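You operate a simulated robot arm through the tools that you are given. There is no shell and no other tool.

Carry out the task below with a simulated robot arm. There is one attempt and no reset: what you move stays moved.

JOB
Add green dye to the pot, top it up with water and stir.
Fine: empty the yellow-rimmed cup of dye in; water from the grey bottle up to 600 ml; cup and bottle go back; turn the knob till no streak shows; leave the pumps and tubs. Set down upright: cup with the yellow rim, grey water bottle.
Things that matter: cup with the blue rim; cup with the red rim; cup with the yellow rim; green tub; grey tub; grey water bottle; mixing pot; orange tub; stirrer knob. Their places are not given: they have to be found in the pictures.

The check looks at the end state, three seconds after you hand in, the way a careful person would. Anything else that was tipped, shoved, dropped, spilled or broken makes it a failure.

ROBOT AND FRAMES
A 6-joint arm with a two-finger parallel gripper, fixed in place. Base frame: the origin is on the floor under the middle of its stand, x ahead of it, y to its left, z up; the work surface is at about z = 860. Units: mm, degrees, N and s.
With the tool pointing down near the work surface it reaches from about 240 to 640 mm from the base axis. Its first joint turns from -66.0 to 66.0 degrees. Payload 2.7 kg.
The TCP is the grasp point between the finger pads, 23 mm short of the fingertips. In the tool frame z runs along the fingers and y along their closing line. Largest opening 94 mm; finger width 38, thickness 10; the body of the gripper, 54 by 96 mm, starts 39 mm behind the TCP.
Orientation is told as [roll, pitch, yaw] about the base's x, y, z axes, in that order, counted from this pose: with the fingers straight down and closing along the base's y, the tool's x points along the base's -x, its y along +y and its z along -z.

CONTROLS
- The arm moves only by the tool send_rows. Its argument "commands" is a list that holds one entry, the list of rows, each a list of 7 numbers: the finger opening in mm, from 0 to 94, then the shift along the tool's x, y, z in mm, then the turn, a rotation vector about the tool's x, y, z in rad. In form: [[[gripper, tx, ty, tz, rx, ry, rz], ...]]. A call has 1 to 20 rows; each row shifts and turns the commanded pose from where the row before left it, along the tool's axes as they then stand. Rows are played at 5 a second. More than 50 mm and 8.6 degrees between two rows, or a gripper value outside its range, and nothing of the call is played. A pose out of reach is approached as far as the arm can. The call stops where the force on the tool passes 40 N (or 10 N more than at its start, if that is more) or the arm is blocked; 0.2 s more then pass. Each finger travels about 45 mm/s and halts on what it meets, pressing with about 32 N; the grip force reading is that of the motor and also rises with nothing between the fingers. The clock runs only during rows and for 0.2 s after the last one: add rows that do not move to give the fingers time. It gives the time, the measured TCP pose, the force on the tool (base axes), the opening and the grip force at its end, in the units of the frame above (readings bear some noise), with the torque about the TCP (base axes, N m) and any sound that the robot's microphone picked up, and new pictures: "views" is both (left out), scene, wrist or none.
- Cameras (640 x 400 px; columns grow to the right, rows downward): "scene" is fixed at [86.6, -445.7, 1396.3]; the picture's right is [0.62, -0.79, 0.00], its down [-0.50, -0.39, -0.77] and it looks along [0.61, 0.48, -0.63] (base axes); focal length 231 px, centre (320, 200). "wrist" rides on the gripper at [87, 16, -74] in the tool frame; the picture's right is [-0.18, 0.98, 0.00], its down [-0.58, -0.11, -0.81] and it looks along [-0.79, -0.15, 0.59] (tool axes); focal length 243 px, centre (320, 200).
- point_at(camera, pixels): for up to 12 pixels [column, row] of the newest picture of that camera ("zoom" is the newest enlarged one), the place [x, y, z] in the base frame of the surface seen there, good to about 2 mm. The clock stands still meanwhile.
- close_up(camera, box): a new picture of the part [left, top, right, bottom] of that camera's present view, enlarged. The clock stands still meanwhile.
- hand_in(): hands the job in; it is judged then, once.

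Leave the gripper open and the arm clear of the work at the hand-in unless told otherwise.

The tools are called after ">>>" as a command line: name --argument value ..., lists and objects as JSON in quotes. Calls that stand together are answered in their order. send_rows: Moves the arm, as the interface text tells. Its arguments: {"type":"object","properties":{"commands":{"type":"array","items":{"type":"array","items":{"type":"array","items":{"type":"number"}}}},"views":{"type":"string","enum":["both","scene","wrist","none"]}},"required":["commands"]} The other tools are called the same way: point_at (camera, pixels) gives the place of the surface under pixels of a picture; close_up (camera, box) takes an enlarged picture of a part of a camera's view; hand_in () hands the job in.

At the start:

```text
time: 0.0
tool_pos: [362.6, -42.9, 1232.0]
tool_rot: [0.0, -0.1, 0.1]
ft_force: [0.2, 0.1, 0.0]
moment: [0.0, 0.02, -0.02]
opening: 93.8
grasp_force: 0.0
```

scene: 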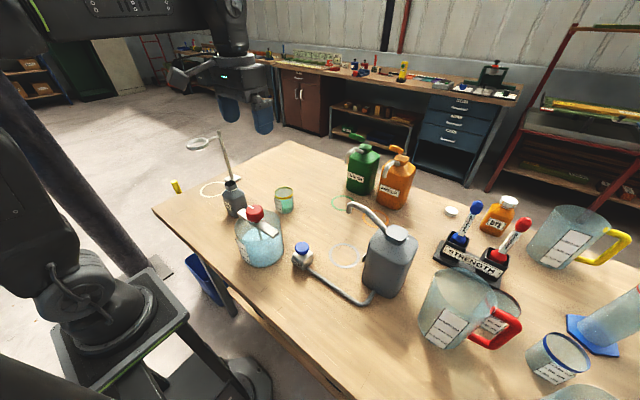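
wrist: 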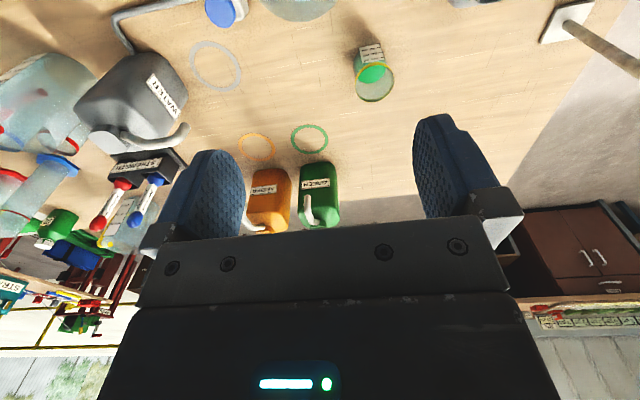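

I see a table with tubs, a grey WATER container with a spout, cups and a vessel with blue liquid. First I'll take enlarged views to identify the things.

>>> close_up --camera "scene" --box '[140, 120, 400, 310]'

>>> close_up --camera "scene" --box '[380, 170, 640, 400]'

>>> close_up --camera "wrist" --box '[0, 0, 400, 250]'

```text
2.11 times, centred on (270, 215) of scene
```

zoom: 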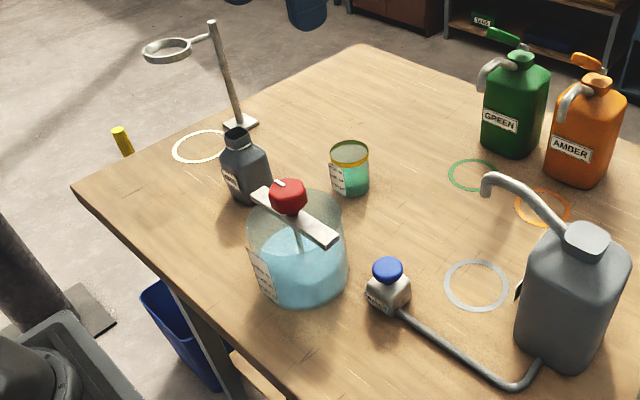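

```text
1.74 times, centred on (510, 285) of scene
```

zoom: 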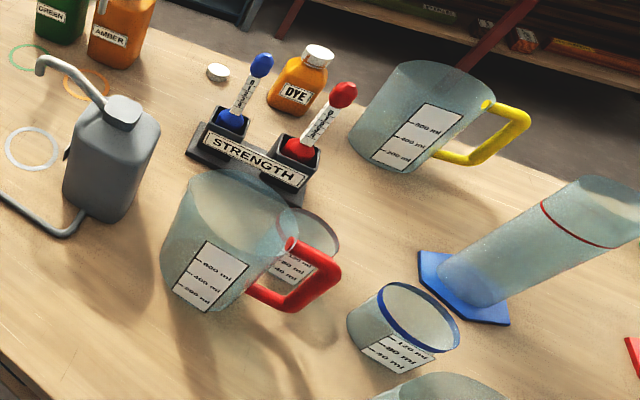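

```text
1.60 times, centred on (200, 125) of wrist
```

zoom: 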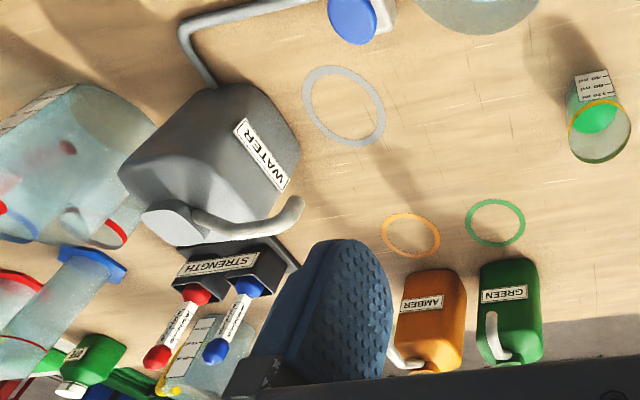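

The mixing pot is at about (260,240) with a red knob, the small grey bottle at (234,198), the yellow-rimmed cup with green dye at (285,200). I'll zoom in closely on these.

>>> close_up --camera "scene" --box '[215, 170, 311, 280]'

>>> close_up --camera "scene" --box '[225, 190, 295, 275]'

>>> close_up --camera "scene" --box '[180, 130, 250, 225]'

>>> point_at --camera "scene" --pixels '[[255, 212], [240, 217], [275, 234], [237, 240], [260, 268], [282, 240], [233, 183], [236, 213], [285, 189], [285, 210], [213, 189], [320, 250]]'

```text
3.64 times, centred on (263, 225) of scene
```

zoom: 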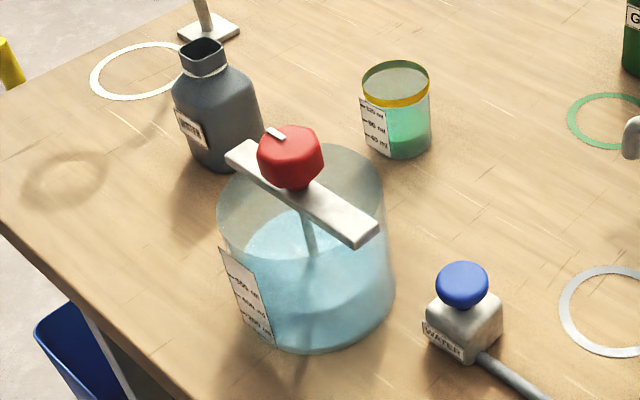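

```text
4.71 times, centred on (260, 232) of scene
```

zoom: 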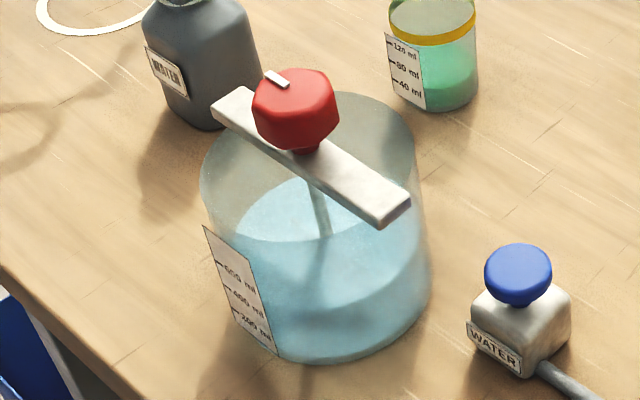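

```text
4.21 times, centred on (215, 178) of scene
```

zoom: 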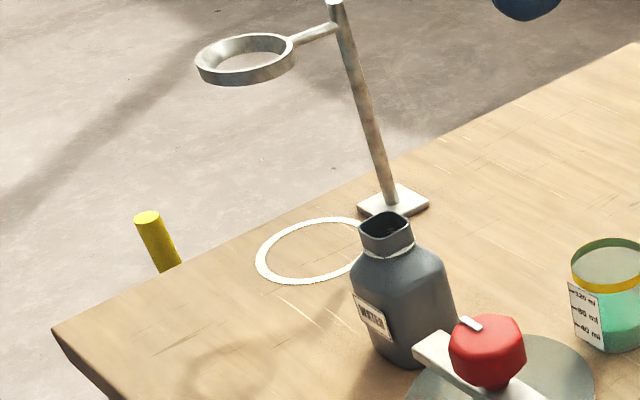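

```text
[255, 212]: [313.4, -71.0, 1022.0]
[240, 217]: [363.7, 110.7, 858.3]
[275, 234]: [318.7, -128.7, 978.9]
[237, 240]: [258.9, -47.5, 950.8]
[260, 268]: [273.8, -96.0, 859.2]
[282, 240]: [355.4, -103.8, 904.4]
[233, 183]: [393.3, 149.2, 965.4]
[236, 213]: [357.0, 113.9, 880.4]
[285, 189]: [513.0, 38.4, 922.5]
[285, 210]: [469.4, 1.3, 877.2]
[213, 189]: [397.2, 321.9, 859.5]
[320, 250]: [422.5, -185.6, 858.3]
```

Now measuring the pot in detail: rim, bar, knob, label marks and water level on the enlarged picture.

>>> close_up --camera "scene" --box '[228, 195, 292, 275]'

>>> point_at --camera "zoom" --pixels '[[300, 115], [320, 150], [180, 160], [430, 200], [360, 80], [230, 90], [400, 230], [240, 270], [260, 295], [275, 320], [340, 230], [350, 330]]'

```text
5.00 times, centred on (260, 235) of scene
```

zoom: 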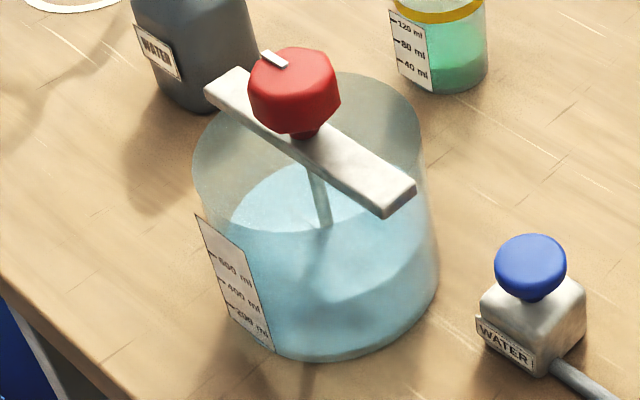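

```text
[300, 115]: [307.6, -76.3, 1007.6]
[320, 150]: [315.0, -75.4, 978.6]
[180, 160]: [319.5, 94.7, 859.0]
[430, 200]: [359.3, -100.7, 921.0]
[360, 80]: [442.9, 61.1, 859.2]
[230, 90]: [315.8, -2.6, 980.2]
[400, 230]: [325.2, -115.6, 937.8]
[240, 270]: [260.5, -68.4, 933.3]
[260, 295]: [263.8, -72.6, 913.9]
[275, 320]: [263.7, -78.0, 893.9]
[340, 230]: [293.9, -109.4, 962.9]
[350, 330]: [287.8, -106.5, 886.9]
```

The pot wall is transparent; I'll probe the water surface through the open mouth, the label marks, and the knob and bar geometry.

>>> point_at --camera "zoom" --pixels '[[270, 195], [260, 210], [290, 205], [355, 205], [300, 60], [272, 58], [260, 85], [335, 90], [210, 85], [385, 205], [410, 185], [245, 72]]'

>>> point_at --camera "scene" --pixels '[[276, 190], [293, 190], [284, 186], [285, 198], [277, 206], [293, 206], [227, 182], [240, 182], [224, 200], [246, 205], [234, 188], [237, 216]]'

```text
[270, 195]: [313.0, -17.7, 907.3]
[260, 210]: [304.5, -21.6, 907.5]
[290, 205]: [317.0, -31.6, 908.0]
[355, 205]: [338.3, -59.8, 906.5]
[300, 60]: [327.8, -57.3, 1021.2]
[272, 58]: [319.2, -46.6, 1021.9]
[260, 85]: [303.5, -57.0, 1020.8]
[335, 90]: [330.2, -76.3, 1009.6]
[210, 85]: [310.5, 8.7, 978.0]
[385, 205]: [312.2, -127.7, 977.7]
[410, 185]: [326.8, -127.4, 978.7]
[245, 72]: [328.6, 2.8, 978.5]
```

```text
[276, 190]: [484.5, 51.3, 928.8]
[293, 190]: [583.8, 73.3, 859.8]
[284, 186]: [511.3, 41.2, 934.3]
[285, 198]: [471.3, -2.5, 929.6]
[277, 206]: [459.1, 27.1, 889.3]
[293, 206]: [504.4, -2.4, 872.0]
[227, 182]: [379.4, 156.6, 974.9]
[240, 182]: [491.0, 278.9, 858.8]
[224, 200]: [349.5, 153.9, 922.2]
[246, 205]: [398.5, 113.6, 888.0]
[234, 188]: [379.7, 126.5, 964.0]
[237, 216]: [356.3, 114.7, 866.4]
```

Water surface now at z≈907. Next I zoom in on the pot's label to locate the 600 ml tick, and on the cup label.

>>> close_up --camera "scene" --box '[262, 178, 304, 218]'

>>> close_up --camera "scene" --box '[220, 172, 252, 222]'

>>> close_up --camera "scene" --box '[228, 235, 260, 270]'

```text
10.00 times, centred on (283, 198) of scene
```

zoom: 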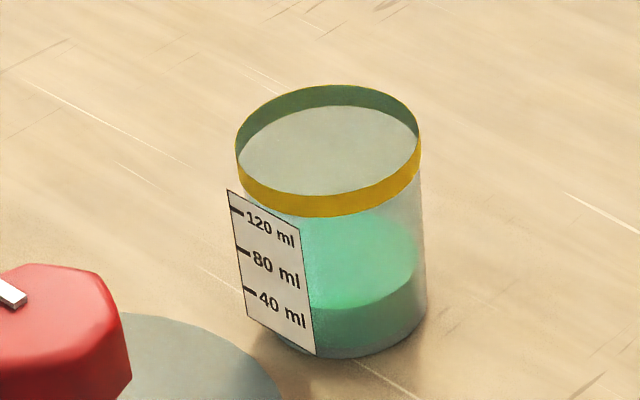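

```text
8.00 times, centred on (236, 197) of scene
```

zoom: 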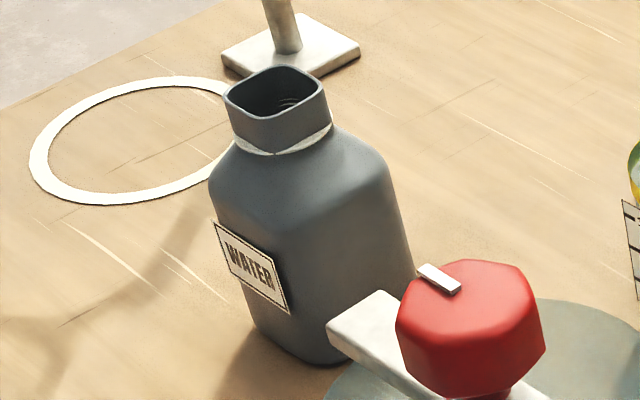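

```text
11.43 times, centred on (244, 252) of scene
```

zoom: 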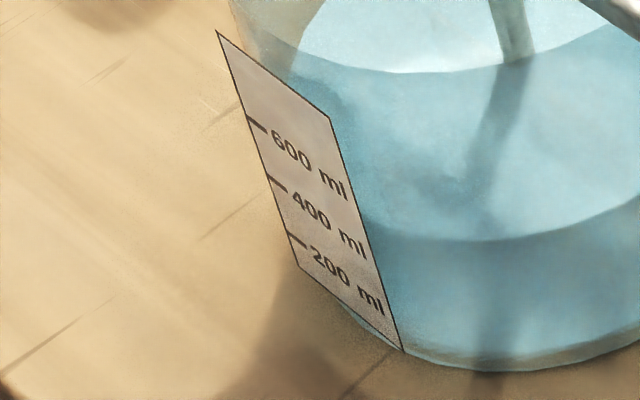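

Reading positions of the ticks (258,125), (277,184), (298,241) and the front water line at about (520,240).

>>> point_at --camera "zoom" --pixels '[[258, 125], [265, 128], [277, 184], [283, 187], [298, 241], [303, 244], [520, 239], [450, 236], [600, 220], [470, 370], [222, 40], [400, 348]]'

>>> close_up --camera "scene" --box '[160, 10, 300, 140]'

```text
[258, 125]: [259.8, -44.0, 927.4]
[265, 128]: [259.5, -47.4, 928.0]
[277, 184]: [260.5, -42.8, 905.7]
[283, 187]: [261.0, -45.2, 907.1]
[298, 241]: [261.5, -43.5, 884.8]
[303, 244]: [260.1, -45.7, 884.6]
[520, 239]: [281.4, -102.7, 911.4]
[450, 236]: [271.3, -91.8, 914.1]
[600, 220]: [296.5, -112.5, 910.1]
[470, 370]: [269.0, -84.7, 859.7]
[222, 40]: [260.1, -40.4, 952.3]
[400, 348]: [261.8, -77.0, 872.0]
```

```text
3.08 times, centred on (230, 75) of scene
```

zoom: 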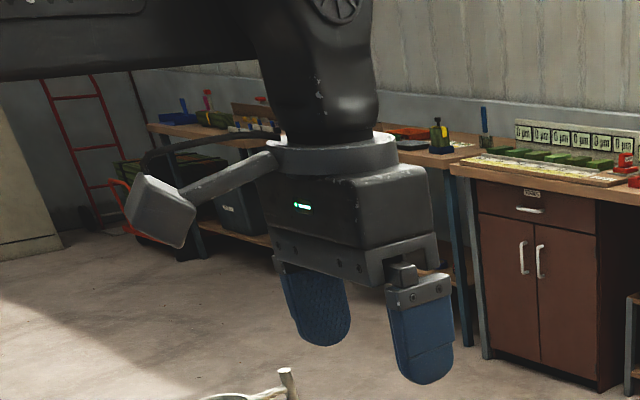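

Ticks: 200 ml at z≈884.8, 400 at 906.4, 600 at 927.7; the pot now holds about 400 ml. Now I measure the obstacles: grey tub, spout, tap, ring stand, green/amber tubs, red-handled mug.

>>> point_at --camera "scene" --pixels '[[400, 232], [351, 206], [380, 225], [302, 248], [315, 272], [370, 302], [225, 137], [205, 142], [228, 170], [363, 150], [397, 155], [430, 280]]'

>>> close_up --camera "scene" --box '[218, 172, 252, 222]'

>>> point_at --camera "zoom" --pixels '[[225, 100], [275, 70], [328, 95], [270, 118], [215, 180], [385, 180], [280, 200], [250, 270], [410, 270], [245, 320], [300, 360], [340, 250]]'

```text
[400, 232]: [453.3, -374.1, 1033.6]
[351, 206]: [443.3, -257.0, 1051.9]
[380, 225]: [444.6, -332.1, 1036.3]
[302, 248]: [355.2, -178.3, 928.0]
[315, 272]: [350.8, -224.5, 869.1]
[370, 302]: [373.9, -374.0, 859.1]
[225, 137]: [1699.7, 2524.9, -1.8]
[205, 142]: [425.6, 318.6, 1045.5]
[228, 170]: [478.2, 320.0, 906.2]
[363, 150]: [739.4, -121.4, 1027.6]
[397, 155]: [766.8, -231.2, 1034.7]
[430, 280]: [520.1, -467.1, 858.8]
```

```text
8.00 times, centred on (235, 197) of scene
```

zoom: 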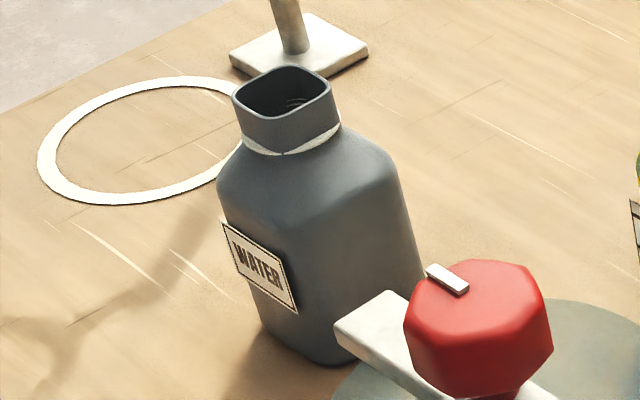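

```text
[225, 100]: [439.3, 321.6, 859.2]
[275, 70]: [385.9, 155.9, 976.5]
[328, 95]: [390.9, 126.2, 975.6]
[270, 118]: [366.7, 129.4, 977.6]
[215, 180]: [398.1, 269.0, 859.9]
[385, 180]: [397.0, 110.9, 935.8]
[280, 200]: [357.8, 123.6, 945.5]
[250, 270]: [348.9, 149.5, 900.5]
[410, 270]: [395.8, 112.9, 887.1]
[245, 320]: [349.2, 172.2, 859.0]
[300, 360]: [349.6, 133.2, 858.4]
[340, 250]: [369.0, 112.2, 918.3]
```

Key geometry: pot centre ≈(318,-61), rim z≈980, bar along y at x≈308–329, knob top ≈1022; bottle is axis-aligned, about x 350–410, y 112–171, z up to 976; cup about (487,22), rim ≈930. The +x half of the pot mouth (x≈347) is open. I plan to hold vessels with the tool tilted and pour toward +y there. First, yaw the tool by 90° in the air to test the wrist.

>>> send_rows --commands '[[[94, 0, 0, 0, 0, 0, -0.1428], [94, 0, 0, 0, 0, 0, -0.1428], [94, 0, 0, 0, 0, 0, -0.1428], [94, 0, 0, 0, 0, 0, -0.1428], [94, 0, 0, 0, 0, 0, -0.1428], [94, 0, 0, 0, 0, 0, -0.1428], [94, 0, 0, 0, 0, 0, -0.1428], [94, 0, 0, 0, 0, 0, -0.1428], [94, 0, 0, 0, 0, 0, -0.1428], [94, 0, 0, 0, 0, 0, -0.1428], [94, 0, 0, 0, 0, 0, -0.1428]]]'

```text
time: 2.4
tool_pos: [362.7, -42.8, 1232.9]
tool_rot: [0.0, 0.1, 90.3]
ft_force: [0.6, -0.3, -0.5]
moment: [-0.01, 0.0, 0.0]
opening: 93.9
grasp_force: 0.1
```

scene: 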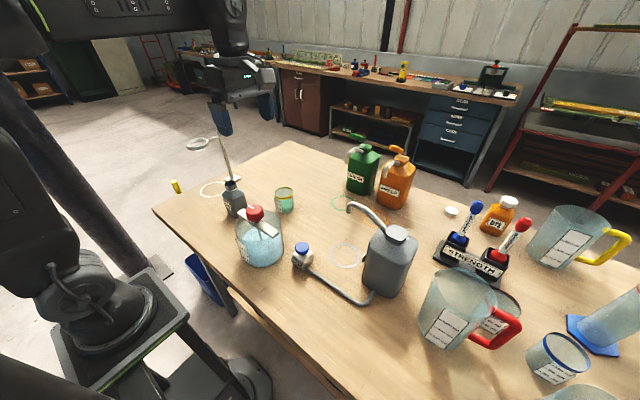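
wrist: 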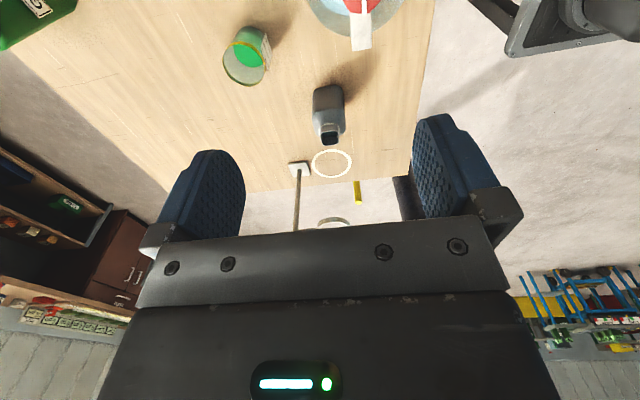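

Yaw of 90° works. Now I test the tilt in free air: 75° about tool y (the later pour posture), 9 rows of +0.1454 rad.

>>> send_rows --commands '[[[94, 0, 0, 0, 0, 0.1454, 0], [94, 0, 0, 0, 0, 0.1454, 0], [94, 0, 0, 0, 0, 0.1454, 0], [94, 0, 0, 0, 0, 0.1454, 0], [94, 0, 0, 0, 0, 0.1454, 0], [94, 0, 0, 0, 0, 0.1454, 0], [94, 0, 0, 0, 0, 0.1454, 0], [94, 0, 0, 0, 0, 0.1454, 0], [94, 0, 0, 0, 0, 0.1454, 0], [94, 0, 0, 0, 0, 0, 0]]]'

```text
time: 4.6
tool_pos: [363.5, -44.1, 1232.4]
tool_rot: [-0.4, 75.1, 89.5]
ft_force: [-0.3, -0.1, 1.0]
moment: [0.0, 0.0, 0.07]
opening: 94.0
grasp_force: 0.0
```

scene: 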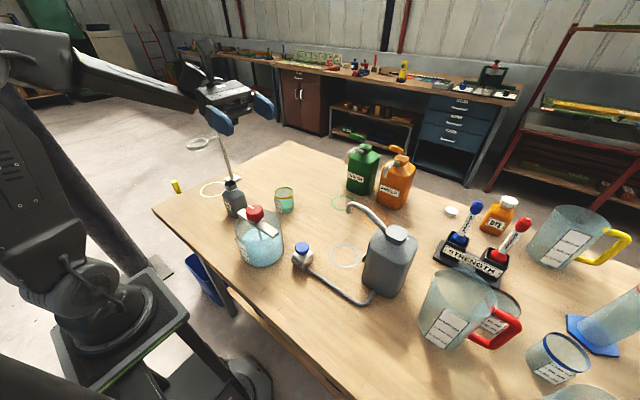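
wrist: 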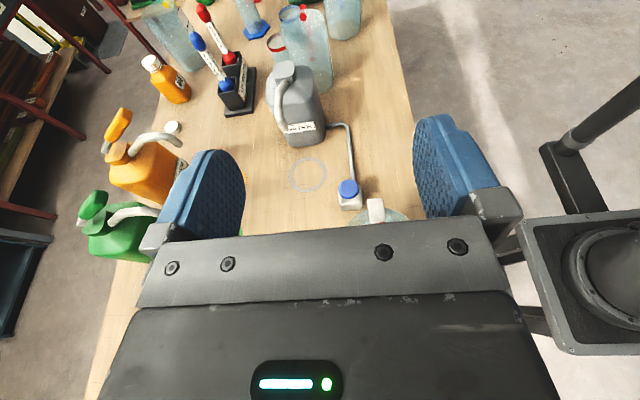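

The 75° tilt is reachable. Now I test the actual pour location empty-handed: go to about (350,-100,1070) in this posture, above the knob (1022).

>>> send_rows --commands '[[[94, -23.7, 2.25, 16, 0, 0, 0], [94, -23.7, 2.25, 16, 0, 0, 0], [94, -23.7, 2.25, 16, 0, 0, 0], [94, -23.7, 2.25, 16, 0, 0, 0], [94, -23.7, 2.25, 16, 0, 0, 0], [94, -23.7, 2.25, 16, 0, 0, 0], [94, 0, 0, 0, 0, 0, 0]]]'

```text
time: 6.2
tool_pos: [349.0, -98.7, 1069.8]
tool_rot: [-0.6, 75.0, 89.6]
ft_force: [0.3, 0.4, 0.1]
moment: [0.01, -0.01, 0.01]
opening: 94.1
grasp_force: 0.0
```

scene: 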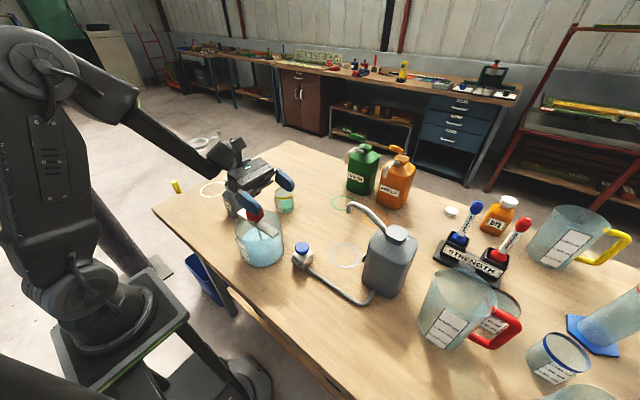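
wrist: 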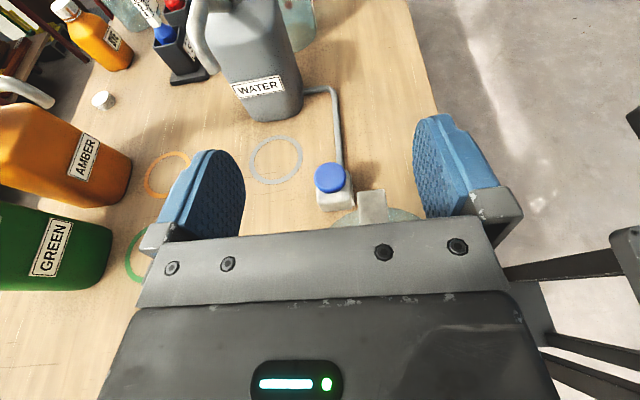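

Reachable. Now rise 100 mm and rotate back to vertical, then move over toward the cup.

>>> send_rows --commands '[[[94, 32.2, 0, -8.6, 0, 0, 0], [94, 32.2, 0, -8.6, 0, 0, 0], [94, 32.2, 0, -8.6, 0, 0, 0], [94, 0, 0, 0, 0, -0.1454, 0], [94, 0, 0, 0, 0, -0.1454, 0], [94, 0, 0, 0, 0, -0.1454, 0], [94, 0, 0, 0, 0, -0.1454, 0], [94, 0, 0, 0, 0, -0.1454, 0], [94, 0, 0, 0, 0, -0.1454, 0], [94, 0, 0, 0, 0, -0.1454, 0], [94, 0, 0, 0, 0, -0.1454, 0], [94, 0, 0, 0, 0, -0.1454, 0], [94, 0, -45, 0, 0, 0, 0], [94, 0, -45, 0, 0, 0, 0], [94, 0, -45, 0, 0, 0, 0], [94, 0, 0, 0, 0, 0, 0]]]'

```text
time: 9.6
tool_pos: [486.5, -98.4, 1167.5]
tool_rot: [-0.1, 0.2, 90.2]
ft_force: [0.9, -0.2, 0.5]
moment: [0.02, 0.03, 0.02]
opening: 93.9
grasp_force: 0.0
```

scene: 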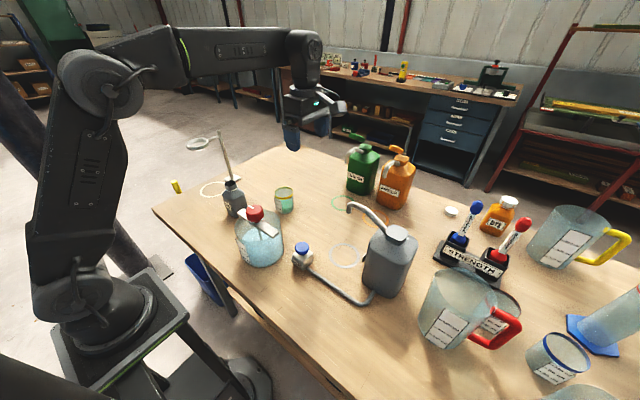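
wrist: 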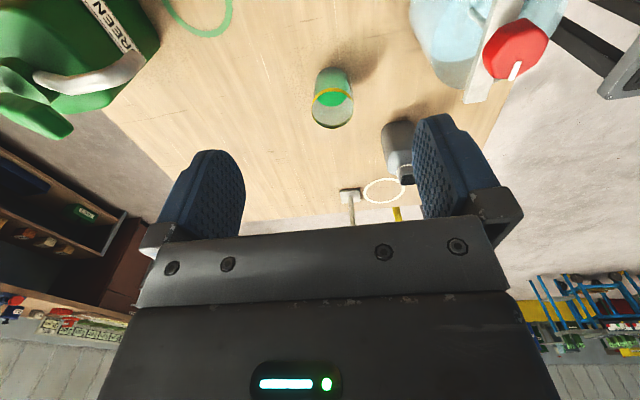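

The cup is visible in the wrist view at (333,97). Zooming to measure its rim and base.

>>> close_up --camera "wrist" --box '[300, 60, 364, 135]'

>>> point_at --camera "wrist" --pixels '[[314, 92], [352, 94], [333, 80], [333, 104], [313, 102], [354, 104], [319, 122], [345, 124], [333, 128], [326, 66], [346, 70], [333, 92]]'

```text
5.33 times, centred on (332, 98) of wrist
```

zoom: 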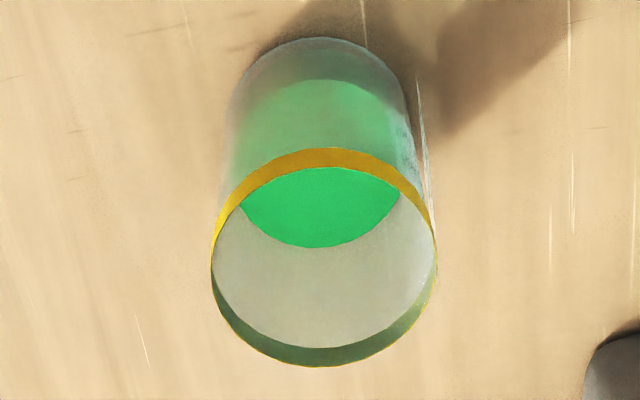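

```text
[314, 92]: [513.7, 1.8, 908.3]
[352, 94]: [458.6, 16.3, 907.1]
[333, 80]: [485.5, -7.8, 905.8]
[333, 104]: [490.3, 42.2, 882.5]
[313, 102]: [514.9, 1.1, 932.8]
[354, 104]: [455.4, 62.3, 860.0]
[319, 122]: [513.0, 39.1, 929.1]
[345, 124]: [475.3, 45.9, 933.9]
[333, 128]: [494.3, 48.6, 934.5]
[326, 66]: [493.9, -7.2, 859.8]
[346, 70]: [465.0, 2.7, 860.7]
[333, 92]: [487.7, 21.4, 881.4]
```

Cup fit: centre ≈(489.5,20.5), radius ≈29, rim z≈933, dye surface ≈882 (≈43 ml). I tilt the tool by −40° about tool y and move to a point about 90 mm above the grasp point.

>>> send_rows --commands '[[[94, 0, 0, 0, 0, -0.1396, 0], [94, 0, 0, 0, 0, -0.1396, 0], [94, 0, 0, 0, 0, -0.1396, 0], [94, 0, 0, 0, 0, -0.1396, 0], [94, 0, 0, 0, 0, -0.1396, 0], [94, 3.3, -0.6, 41, 0, 0, 0], [94, 3.3, -0.6, 41, 0, 0, 0], [94, 3.3, -0.6, 41, 0, 0, 0], [94, 3.3, -0.6, 41, 0, 0, 0], [94, 3.3, -0.6, 41, 0, 0, 0], [94, 0, 0, 0, 0, 0, 0]]]'

```text
time: 12.0
tool_pos: [487.8, 19.8, 1001.7]
tool_rot: [-0.2, -39.9, 90.2]
ft_force: [-0.1, -0.2, -0.1]
moment: [0.03, 0.02, 0.02]
opening: 94.0
grasp_force: 0.1
```

scene: 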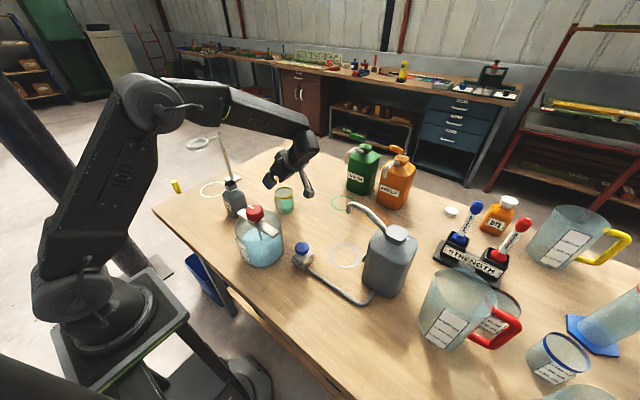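
wrist: 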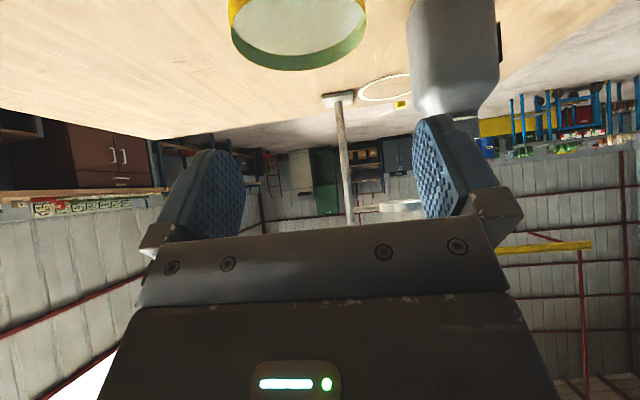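

Measuring the cup's rim again from close (rim visible at top, (233,20)…(362,25)) to centre the fingers.

>>> point_at --camera "wrist" --pixels '[[231, 22], [363, 26], [300, 66], [260, 58], [340, 60], [300, 45], [230, 5], [366, 8], [200, 180], [455, 170]]'

>>> close_up --camera "wrist" --box '[200, 0, 400, 125]'

```text
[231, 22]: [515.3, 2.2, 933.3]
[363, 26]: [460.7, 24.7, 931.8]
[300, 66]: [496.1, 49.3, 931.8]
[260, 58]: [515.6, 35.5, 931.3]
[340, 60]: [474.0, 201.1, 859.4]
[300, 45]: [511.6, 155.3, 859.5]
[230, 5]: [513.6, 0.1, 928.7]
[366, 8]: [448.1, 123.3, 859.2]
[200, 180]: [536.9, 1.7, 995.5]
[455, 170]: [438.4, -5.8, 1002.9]
```

```text
3.20 times, centred on (300, 62) of wrist
```

zoom: 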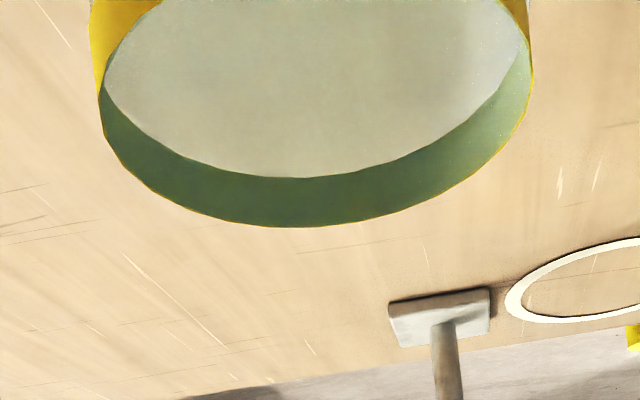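

Cup centre confirmed at (490,20.5). I lower straight down (base vertical) to TCP z≈914, fingers straddling the cup in x.

>>> send_rows --commands '[[[94, 9.3, -0.37, 11.3, 0, 0, 0], [94, 9.3, -0.37, 11.3, 0, 0, 0], [94, 9.3, -0.37, 11.3, 0, 0, 0], [94, 9.3, -0.37, 11.3, 0, 0, 0], [94, 9.3, -0.37, 11.3, 0, 0, 0], [94, 9.3, -0.37, 11.3, 0, 0, 0], [94, 0, 0, 0, 0, 0, 0]]]'

```text
time: 13.6
tool_pos: [489.8, 19.0, 915.5]
tool_rot: [-0.2, -39.9, 90.3]
ft_force: [-0.7, -0.5, -0.4]
moment: [0.0, 0.0, -0.01]
opening: 94.1
grasp_force: 0.0
```

scene: 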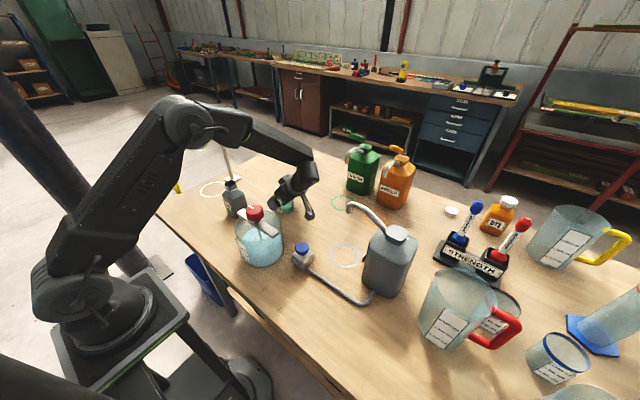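
wrist: 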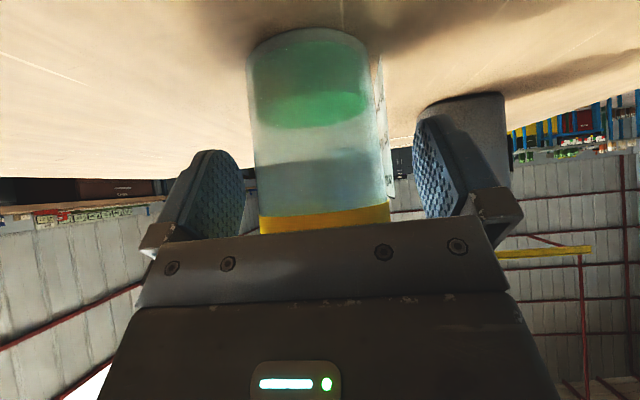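

Cup sits between the fingers. Closing the fingers gently on it with still rows.

>>> send_rows --commands '[[[75, 0, 0, 0, 0, 0, 0], [62, 0, 0, 0, 0, 0, 0], [50, 0, 0, 0, 0, 0, 0], [50, 0, 0, 0, 0, 0, 0], [50, 0, 0, 0, 0, 0, 0], [50, 0, 0, 0, 0, 0, 0]]]'

```text
time: 15.0
tool_pos: [489.4, 20.1, 915.2]
tool_rot: [-0.2, -39.9, 90.3]
ft_force: [-0.1, 0.1, -0.7]
moment: [0.03, 0.01, -0.01]
opening: 58.9
grasp_force: 32.0
```

scene: 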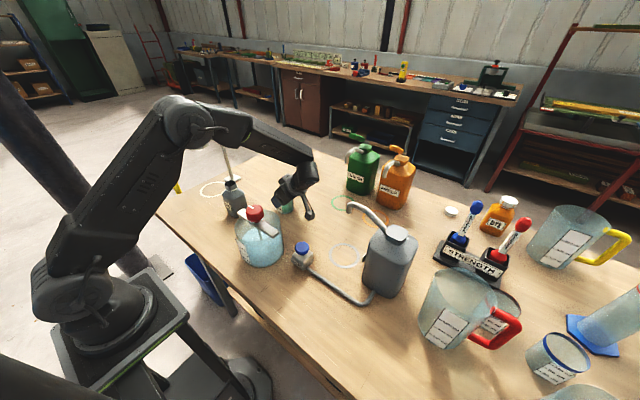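
wrist: 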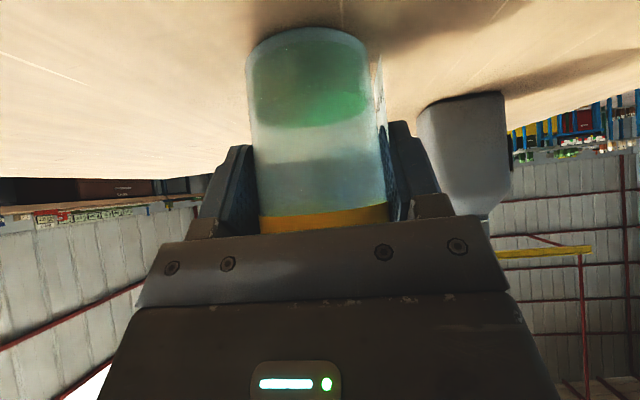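

Gripped (58.9 mm, 32 N). Lift the cup straight up slowly by about 168 mm.

>>> send_rows --commands '[[[50, -2.6, 0, -3.1, 0, 0, 0], [50, -5.1, 0, -6.1, 0, 0, 0], [50, -9.0, 0, -10.7, 0, 0, 0], [50, -11.6, 0, -13.8, 0, 0, 0], [50, -12.9, 0, -15.3, 0, 0, 0], [50, -12.9, 0, -15.3, 0, 0, 0], [50, -12.9, 0, -15.3, 0, 0, 0], [50, -12.9, 0, -15.3, 0, 0, 0], [50, -11.6, 0, -13.8, 0, 0, 0], [50, -9.0, 0, -10.7, 0, 0, 0], [50, -5.1, 0, -6.1, 0, 0, 0], [50, -2.6, 0, -3.1, 0, 0, 0], [50, 0, 0, 0, 0, 0, 0]]]'

```text
time: 17.8
tool_pos: [489.9, 21.3, 1082.7]
tool_rot: [-0.2, -39.9, 90.2]
ft_force: [0.1, 0.6, -0.7]
moment: [0.02, 0.05, 0.04]
opening: 59.3
grasp_force: 31.9
```

scene: 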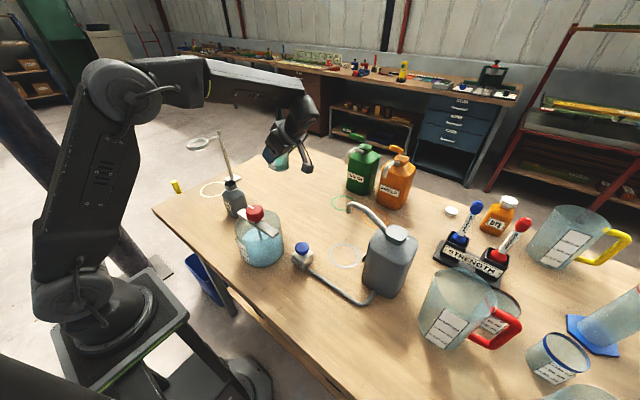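
wrist: 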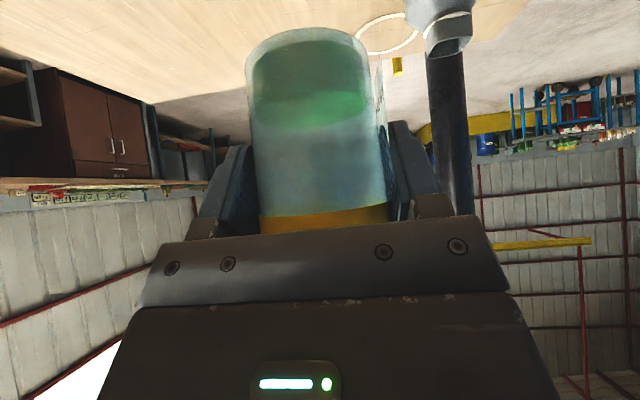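

Cup is held upright. Move it sideways at this height (cup bottom ≈1030, above the knob 1022, path passing well away from the knob) to about (347,-110).

>>> send_rows --commands '[[[50, 3.1, 4.4, -2.6, 0, 0, 0], [50, 6.2, 8.7, -5.2, 0, 0, 0], [50, 10.27, 14.58, -8.61, 0, 0, 0], [50, 10.27, 14.58, -8.61, 0, 0, 0], [50, 10.27, 14.58, -8.61, 0, 0, 0], [50, 10.27, 14.58, -8.61, 0, 0, 0], [50, 10.27, 14.58, -8.61, 0, 0, 0], [50, 10.27, 14.58, -8.61, 0, 0, 0], [50, 10.27, 14.58, -8.61, 0, 0, 0], [50, 10.27, 14.58, -8.61, 0, 0, 0], [50, 6.2, 8.7, -5.2, 0, 0, 0], [50, 3.1, 4.4, -2.6, 0, 0, 0], [50, 0, 0, 0, 0, 0, 0]]]'

```text
time: 20.6
tool_pos: [346.6, -111.7, 1084.4]
tool_rot: [-0.2, -39.9, 90.1]
ft_force: [-0.1, -0.9, -0.4]
moment: [0.01, -0.03, 0.0]
opening: 59.0
grasp_force: 32.3
```

scene: 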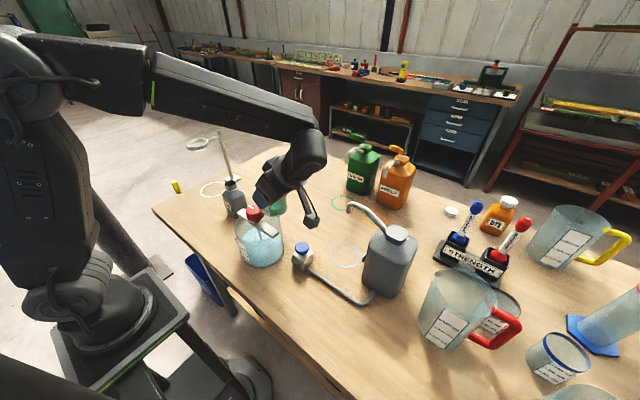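
wrist: 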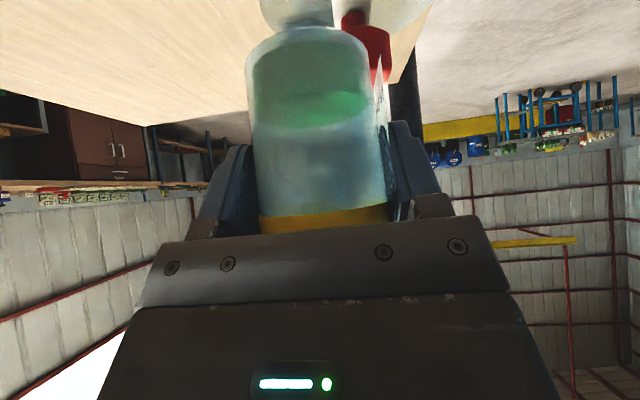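

Now tilt the cup to about 55° in place (dye should not yet reach the lip), then lower by 22 mm.

>>> send_rows --commands '[[[50, 0, 0, 0, 0, 0.06, 0], [50, 0, 0, 0, 0, 0.12, 0], [50, 0, 0, 0, 0, 0.12, 0], [50, 0, 0, 0, 0, 0.12, 0], [50, 0, 0, 0, 0, 0.12, 0], [50, 0, 0, 0, 0, 0.12, 0], [50, 0, 0, 0, 0, 0.12, 0], [50, 0, 0, 0, 0, 0.12, 0], [50, 0, 0, 0, 0, 0.06, 0], [50, -1.9, 0, 7.1, 0, 0, 0], [50, -1.9, 0, 7.1, 0, 0, 0], [50, -1.9, 0, 7.1, 0, 0, 0], [50, 0, 0, 0, 0, 0, 0]]]'

>>> close_up --camera "scene" --box '[210, 150, 350, 280]'

```text
time: 23.4
tool_pos: [347.8, -111.6, 1061.0]
tool_rot: [-0.1, 15.1, 90.0]
ft_force: [0.6, -0.6, -0.6]
moment: [0.04, -0.01, 0.0]
opening: 59.0
grasp_force: 32.5
```

scene: 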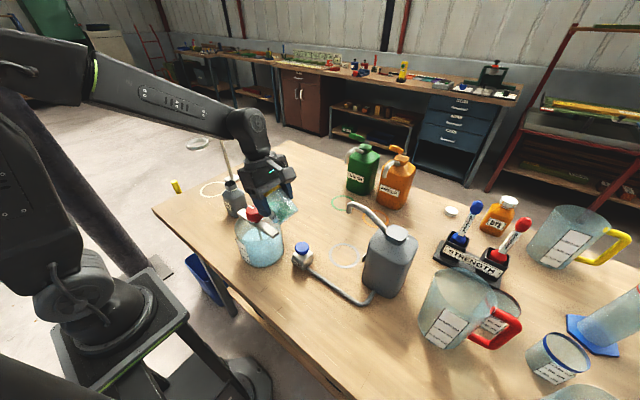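
wrist: 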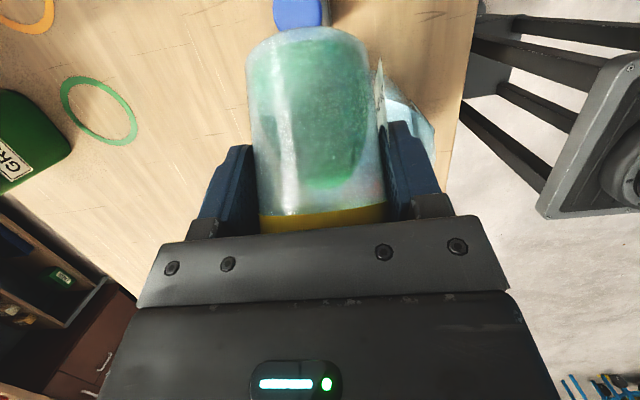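

```text
3.08 times, centred on (280, 215) of scene
```

zoom: 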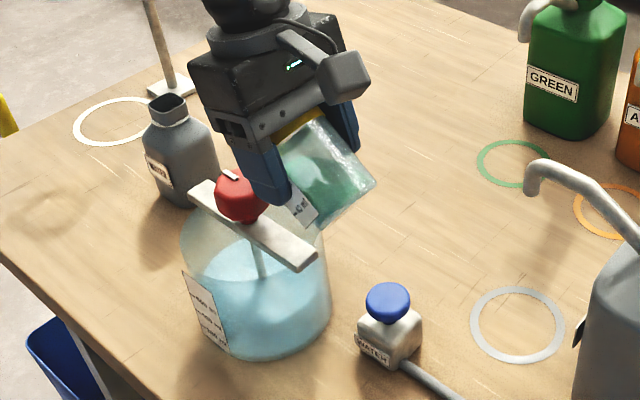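

The cup's lip is over the open +x half (lip ≈(347,-80,1047)). Now tilt slowly further to ~80°, keeping the lip fixed in y, and look.

>>> send_rows --commands '[[[50, 0, 0, 0, 0, 0.06, 0], [50, 0, 0, 0, 0, 0.06, 0], [50, 0, 0, 0, 0, 0.05, 0], [50, -0.6, 0, -0.4, 0, 0.04, 0], [50, -0.6, 0, -0.4, 0, 0.04, 0], [50, -0.6, 0, -0.4, 0, 0.04, 0], [50, -0.6, 0, -0.4, 0, 0.04, 0], [50, -0.6, 0, -0.4, 0, 0.04, 0], [50, -0.6, 0, -0.4, 0, 0.04, 0], [50, 0, 0, 0, 0, 0, 0]]]'

>>> close_up --camera "scene" --box '[210, 150, 350, 280]'

```text
time: 25.6
tool_pos: [347.4, -107.0, 1061.2]
tool_rot: [-0.1, 38.6, 90.0]
ft_force: [-0.1, 0.1, -0.1]
moment: [0.04, 0.04, -0.03]
opening: 58.9
grasp_force: 32.3
```

scene: 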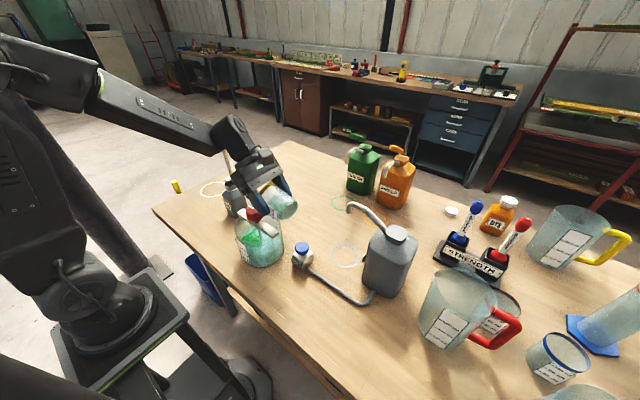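
wrist: 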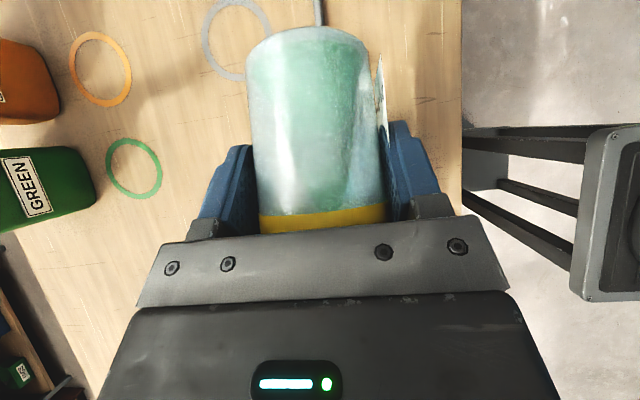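

```text
3.08 times, centred on (280, 215) of scene
```

zoom: 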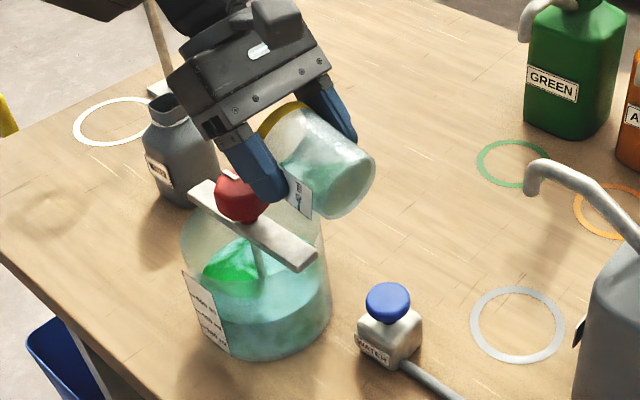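

Dye is going into the pot (green patch at zoom (230,270)), nothing outside. Continue tilting to about 120° to empty it, shifting +y to keep the lip in place, then hold.

>>> send_rows --commands '[[[50, -1.2, 0, -1.0, 0, 0.05, 0], [50, -1.14, 0, -1.06, 0, 0.05, 0], [50, -1.08, 0, -1.12, 0, 0.05, 0], [50, -1.02, 0, -1.18, 0, 0.05, 0], [50, -0.96, 0, -1.23, 0, 0.05, 0], [50, -0.9, 0, -1.28, 0, 0.05, 0], [50, -0.83, 0, -1.32, 0, 0.05, 0], [50, -0.78, 0, -1.35, 0, 0.05, 0], [50, -0.71, 0, -1.39, 0, 0.05, 0], [50, -0.63, 0, -1.43, 0, 0.05, 0], [50, -0.56, 0, -1.46, 0, 0.05, 0], [50, -0.48, 0, -1.48, 0, 0.05, 0], [50, -0.4, 0, -1.51, 0, 0.05, 0], [50, -0.35, 0, -1.52, 0, 0.05, 0], [50, 0, 0, 0, 0, 0, 0], [50, 0, 0, 0, 0, 0, 0], [50, 0, 0, 0, 0, 0, 0], [50, 0, 0, 0, 0, 0, 0], [50, 0, 0, 0, 0, 0, 0]]]'

>>> close_up --camera "scene" --box '[210, 150, 350, 280]'

>>> close_up --camera "wrist" --box '[220, 10, 420, 250]'

```text
time: 29.6
tool_pos: [345.9, -85.3, 1061.2]
tool_rot: [-0.6, 78.5, 89.4]
ft_force: [0.3, 0.0, -0.1]
moment: [0.03, 0.03, 0.01]
opening: 58.8
grasp_force: 32.8
```

scene: 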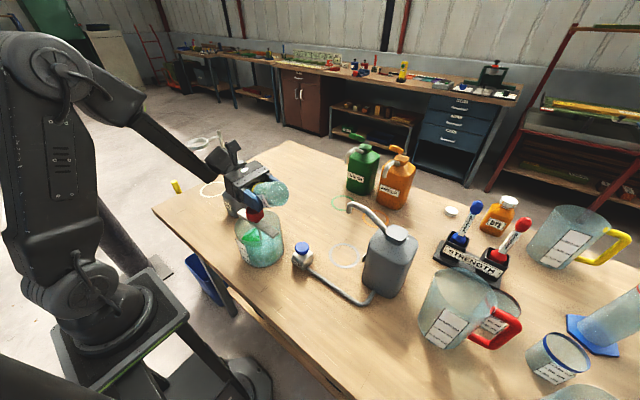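
wrist: 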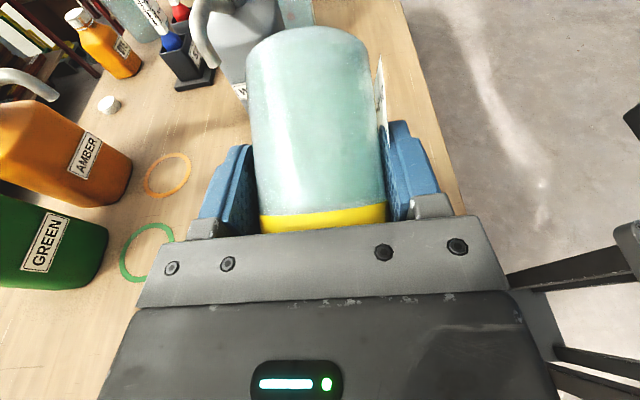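

```text
3.08 times, centred on (280, 215) of scene
```

zoom: 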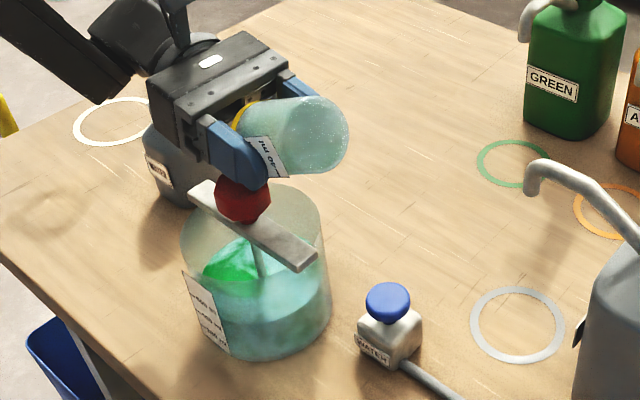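

```text
1.67 times, centred on (320, 130) of wrist
```

zoom: 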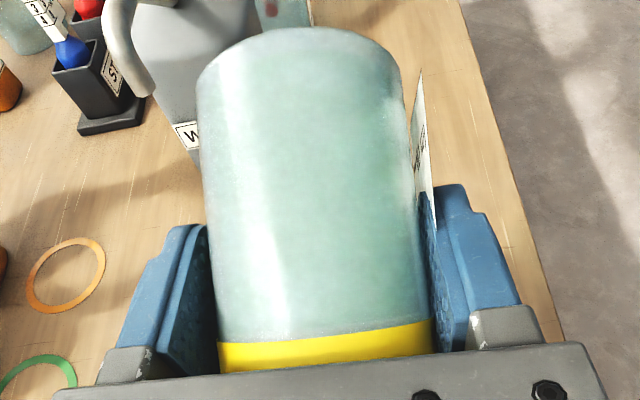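

The cup looks empty. Hold it a little longer with a small extra tilt to drain, then check.

>>> send_rows --commands '[[[50, -0.2, 0, -1.5, 0, 0.05, 0], [50, -0.2, 0, -1.5, 0, 0.05, 0], [50, 0, 0, 0, 0, 0, 0], [50, 0, 0, 0, 0, 0, 0], [50, 0, 0, 0, 0, 0, 0], [50, 0, 0, 0, 0, 0, 0], [50, 0, 0, 0, 0, 0, 0], [50, 0, 0, 0, 0, 0, 0], [50, 0, 0, 0, 0, 0, 0], [50, 0, 0, 0, 0, 0, 0]]]'

>>> close_up --camera "scene" --box '[220, 170, 300, 280]'

```text
time: 31.8
tool_pos: [347.4, -83.1, 1062.2]
tool_rot: [-1.3, 84.4, 88.8]
ft_force: [0.2, -0.4, -0.2]
moment: [0.02, 0.02, 0.0]
opening: 58.6
grasp_force: 32.4
```

scene: 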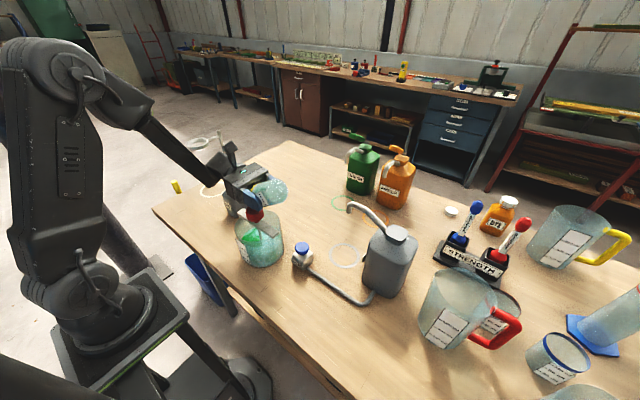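
wrist: 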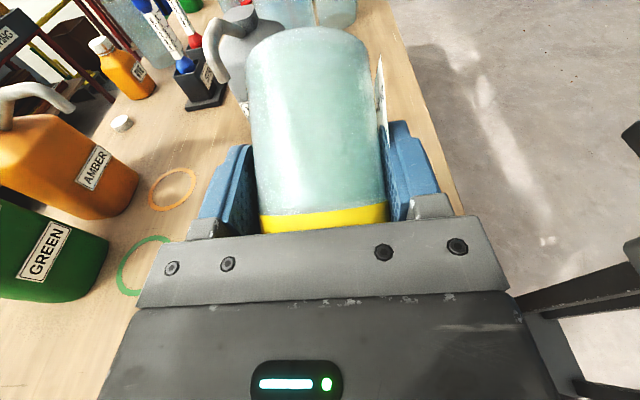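

```text
3.64 times, centred on (260, 225) of scene
```

zoom: 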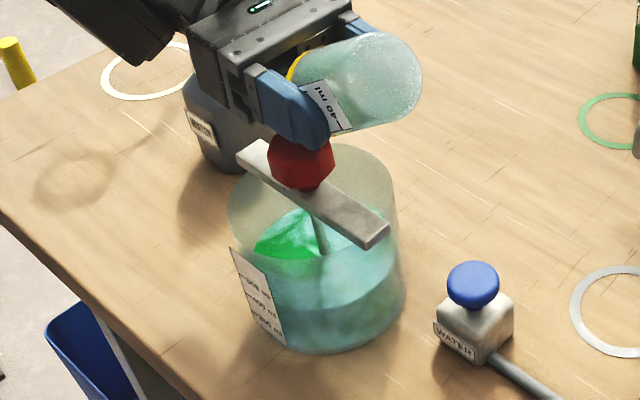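

Cup is empty and all dye is in the pot. Rise 30 mm and rotate the cup back upright.

>>> send_rows --commands '[[[50, 9.9, 0, -1.03, 0, 0, 0], [50, 9.9, 0, -1.03, 0, 0, 0], [50, 9.9, 0, -1.03, 0, 0, 0], [50, 0, 0, 0, 0, -0.1447, 0], [50, 0, 0, 0, 0, -0.1447, 0], [50, 0, 0, 0, 0, -0.1447, 0], [50, 0, 0, 0, 0, -0.1447, 0], [50, 0, 0, 0, 0, -0.1447, 0], [50, 0, 0, 0, 0, -0.1447, 0], [50, 0, 0, 0, 0, -0.1447, 0], [50, 0, 0, 0, 0, -0.1447, 0], [50, 0, 0, 0, 0, -0.1447, 0], [50, 0, 0, 0, 0, -0.1447, 0], [50, 0, 0, 0, 0, -0.1447, 0], [50, 0, 0, 0, 0, -0.1447, 0], [50, 0, 0, 0, 0, -0.1447, 0], [50, 0, 0, 0, 0, -0.1447, 0], [50, 0, 0, 0, 0, -0.1447, 0], [50, 0, 0, 0, 0, 0, 0]]]'

```text
time: 35.8
tool_pos: [346.6, -82.7, 1090.9]
tool_rot: [-0.1, -40.1, 90.2]
ft_force: [0.5, 0.1, -0.2]
moment: [-0.02, 0.0, 0.04]
opening: 58.7
grasp_force: 31.9
```

scene: 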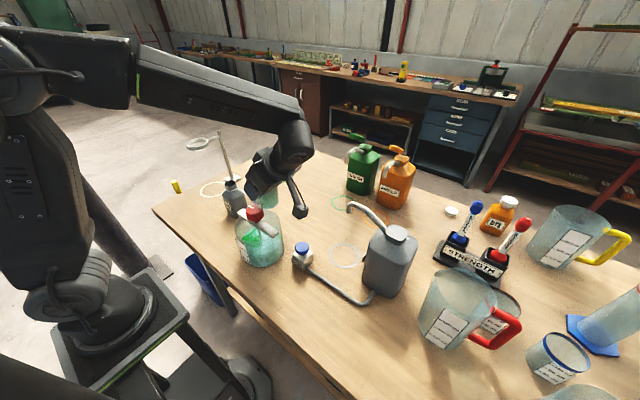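
wrist: 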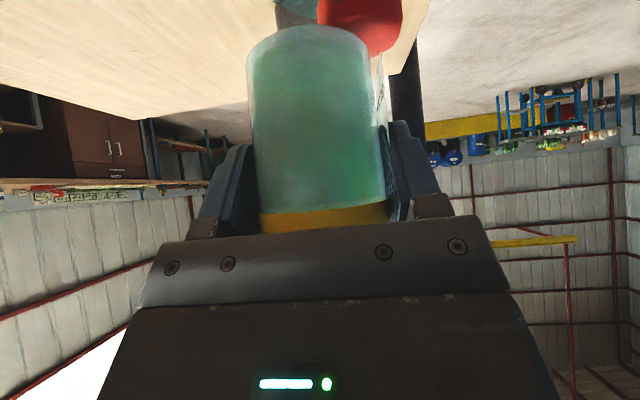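

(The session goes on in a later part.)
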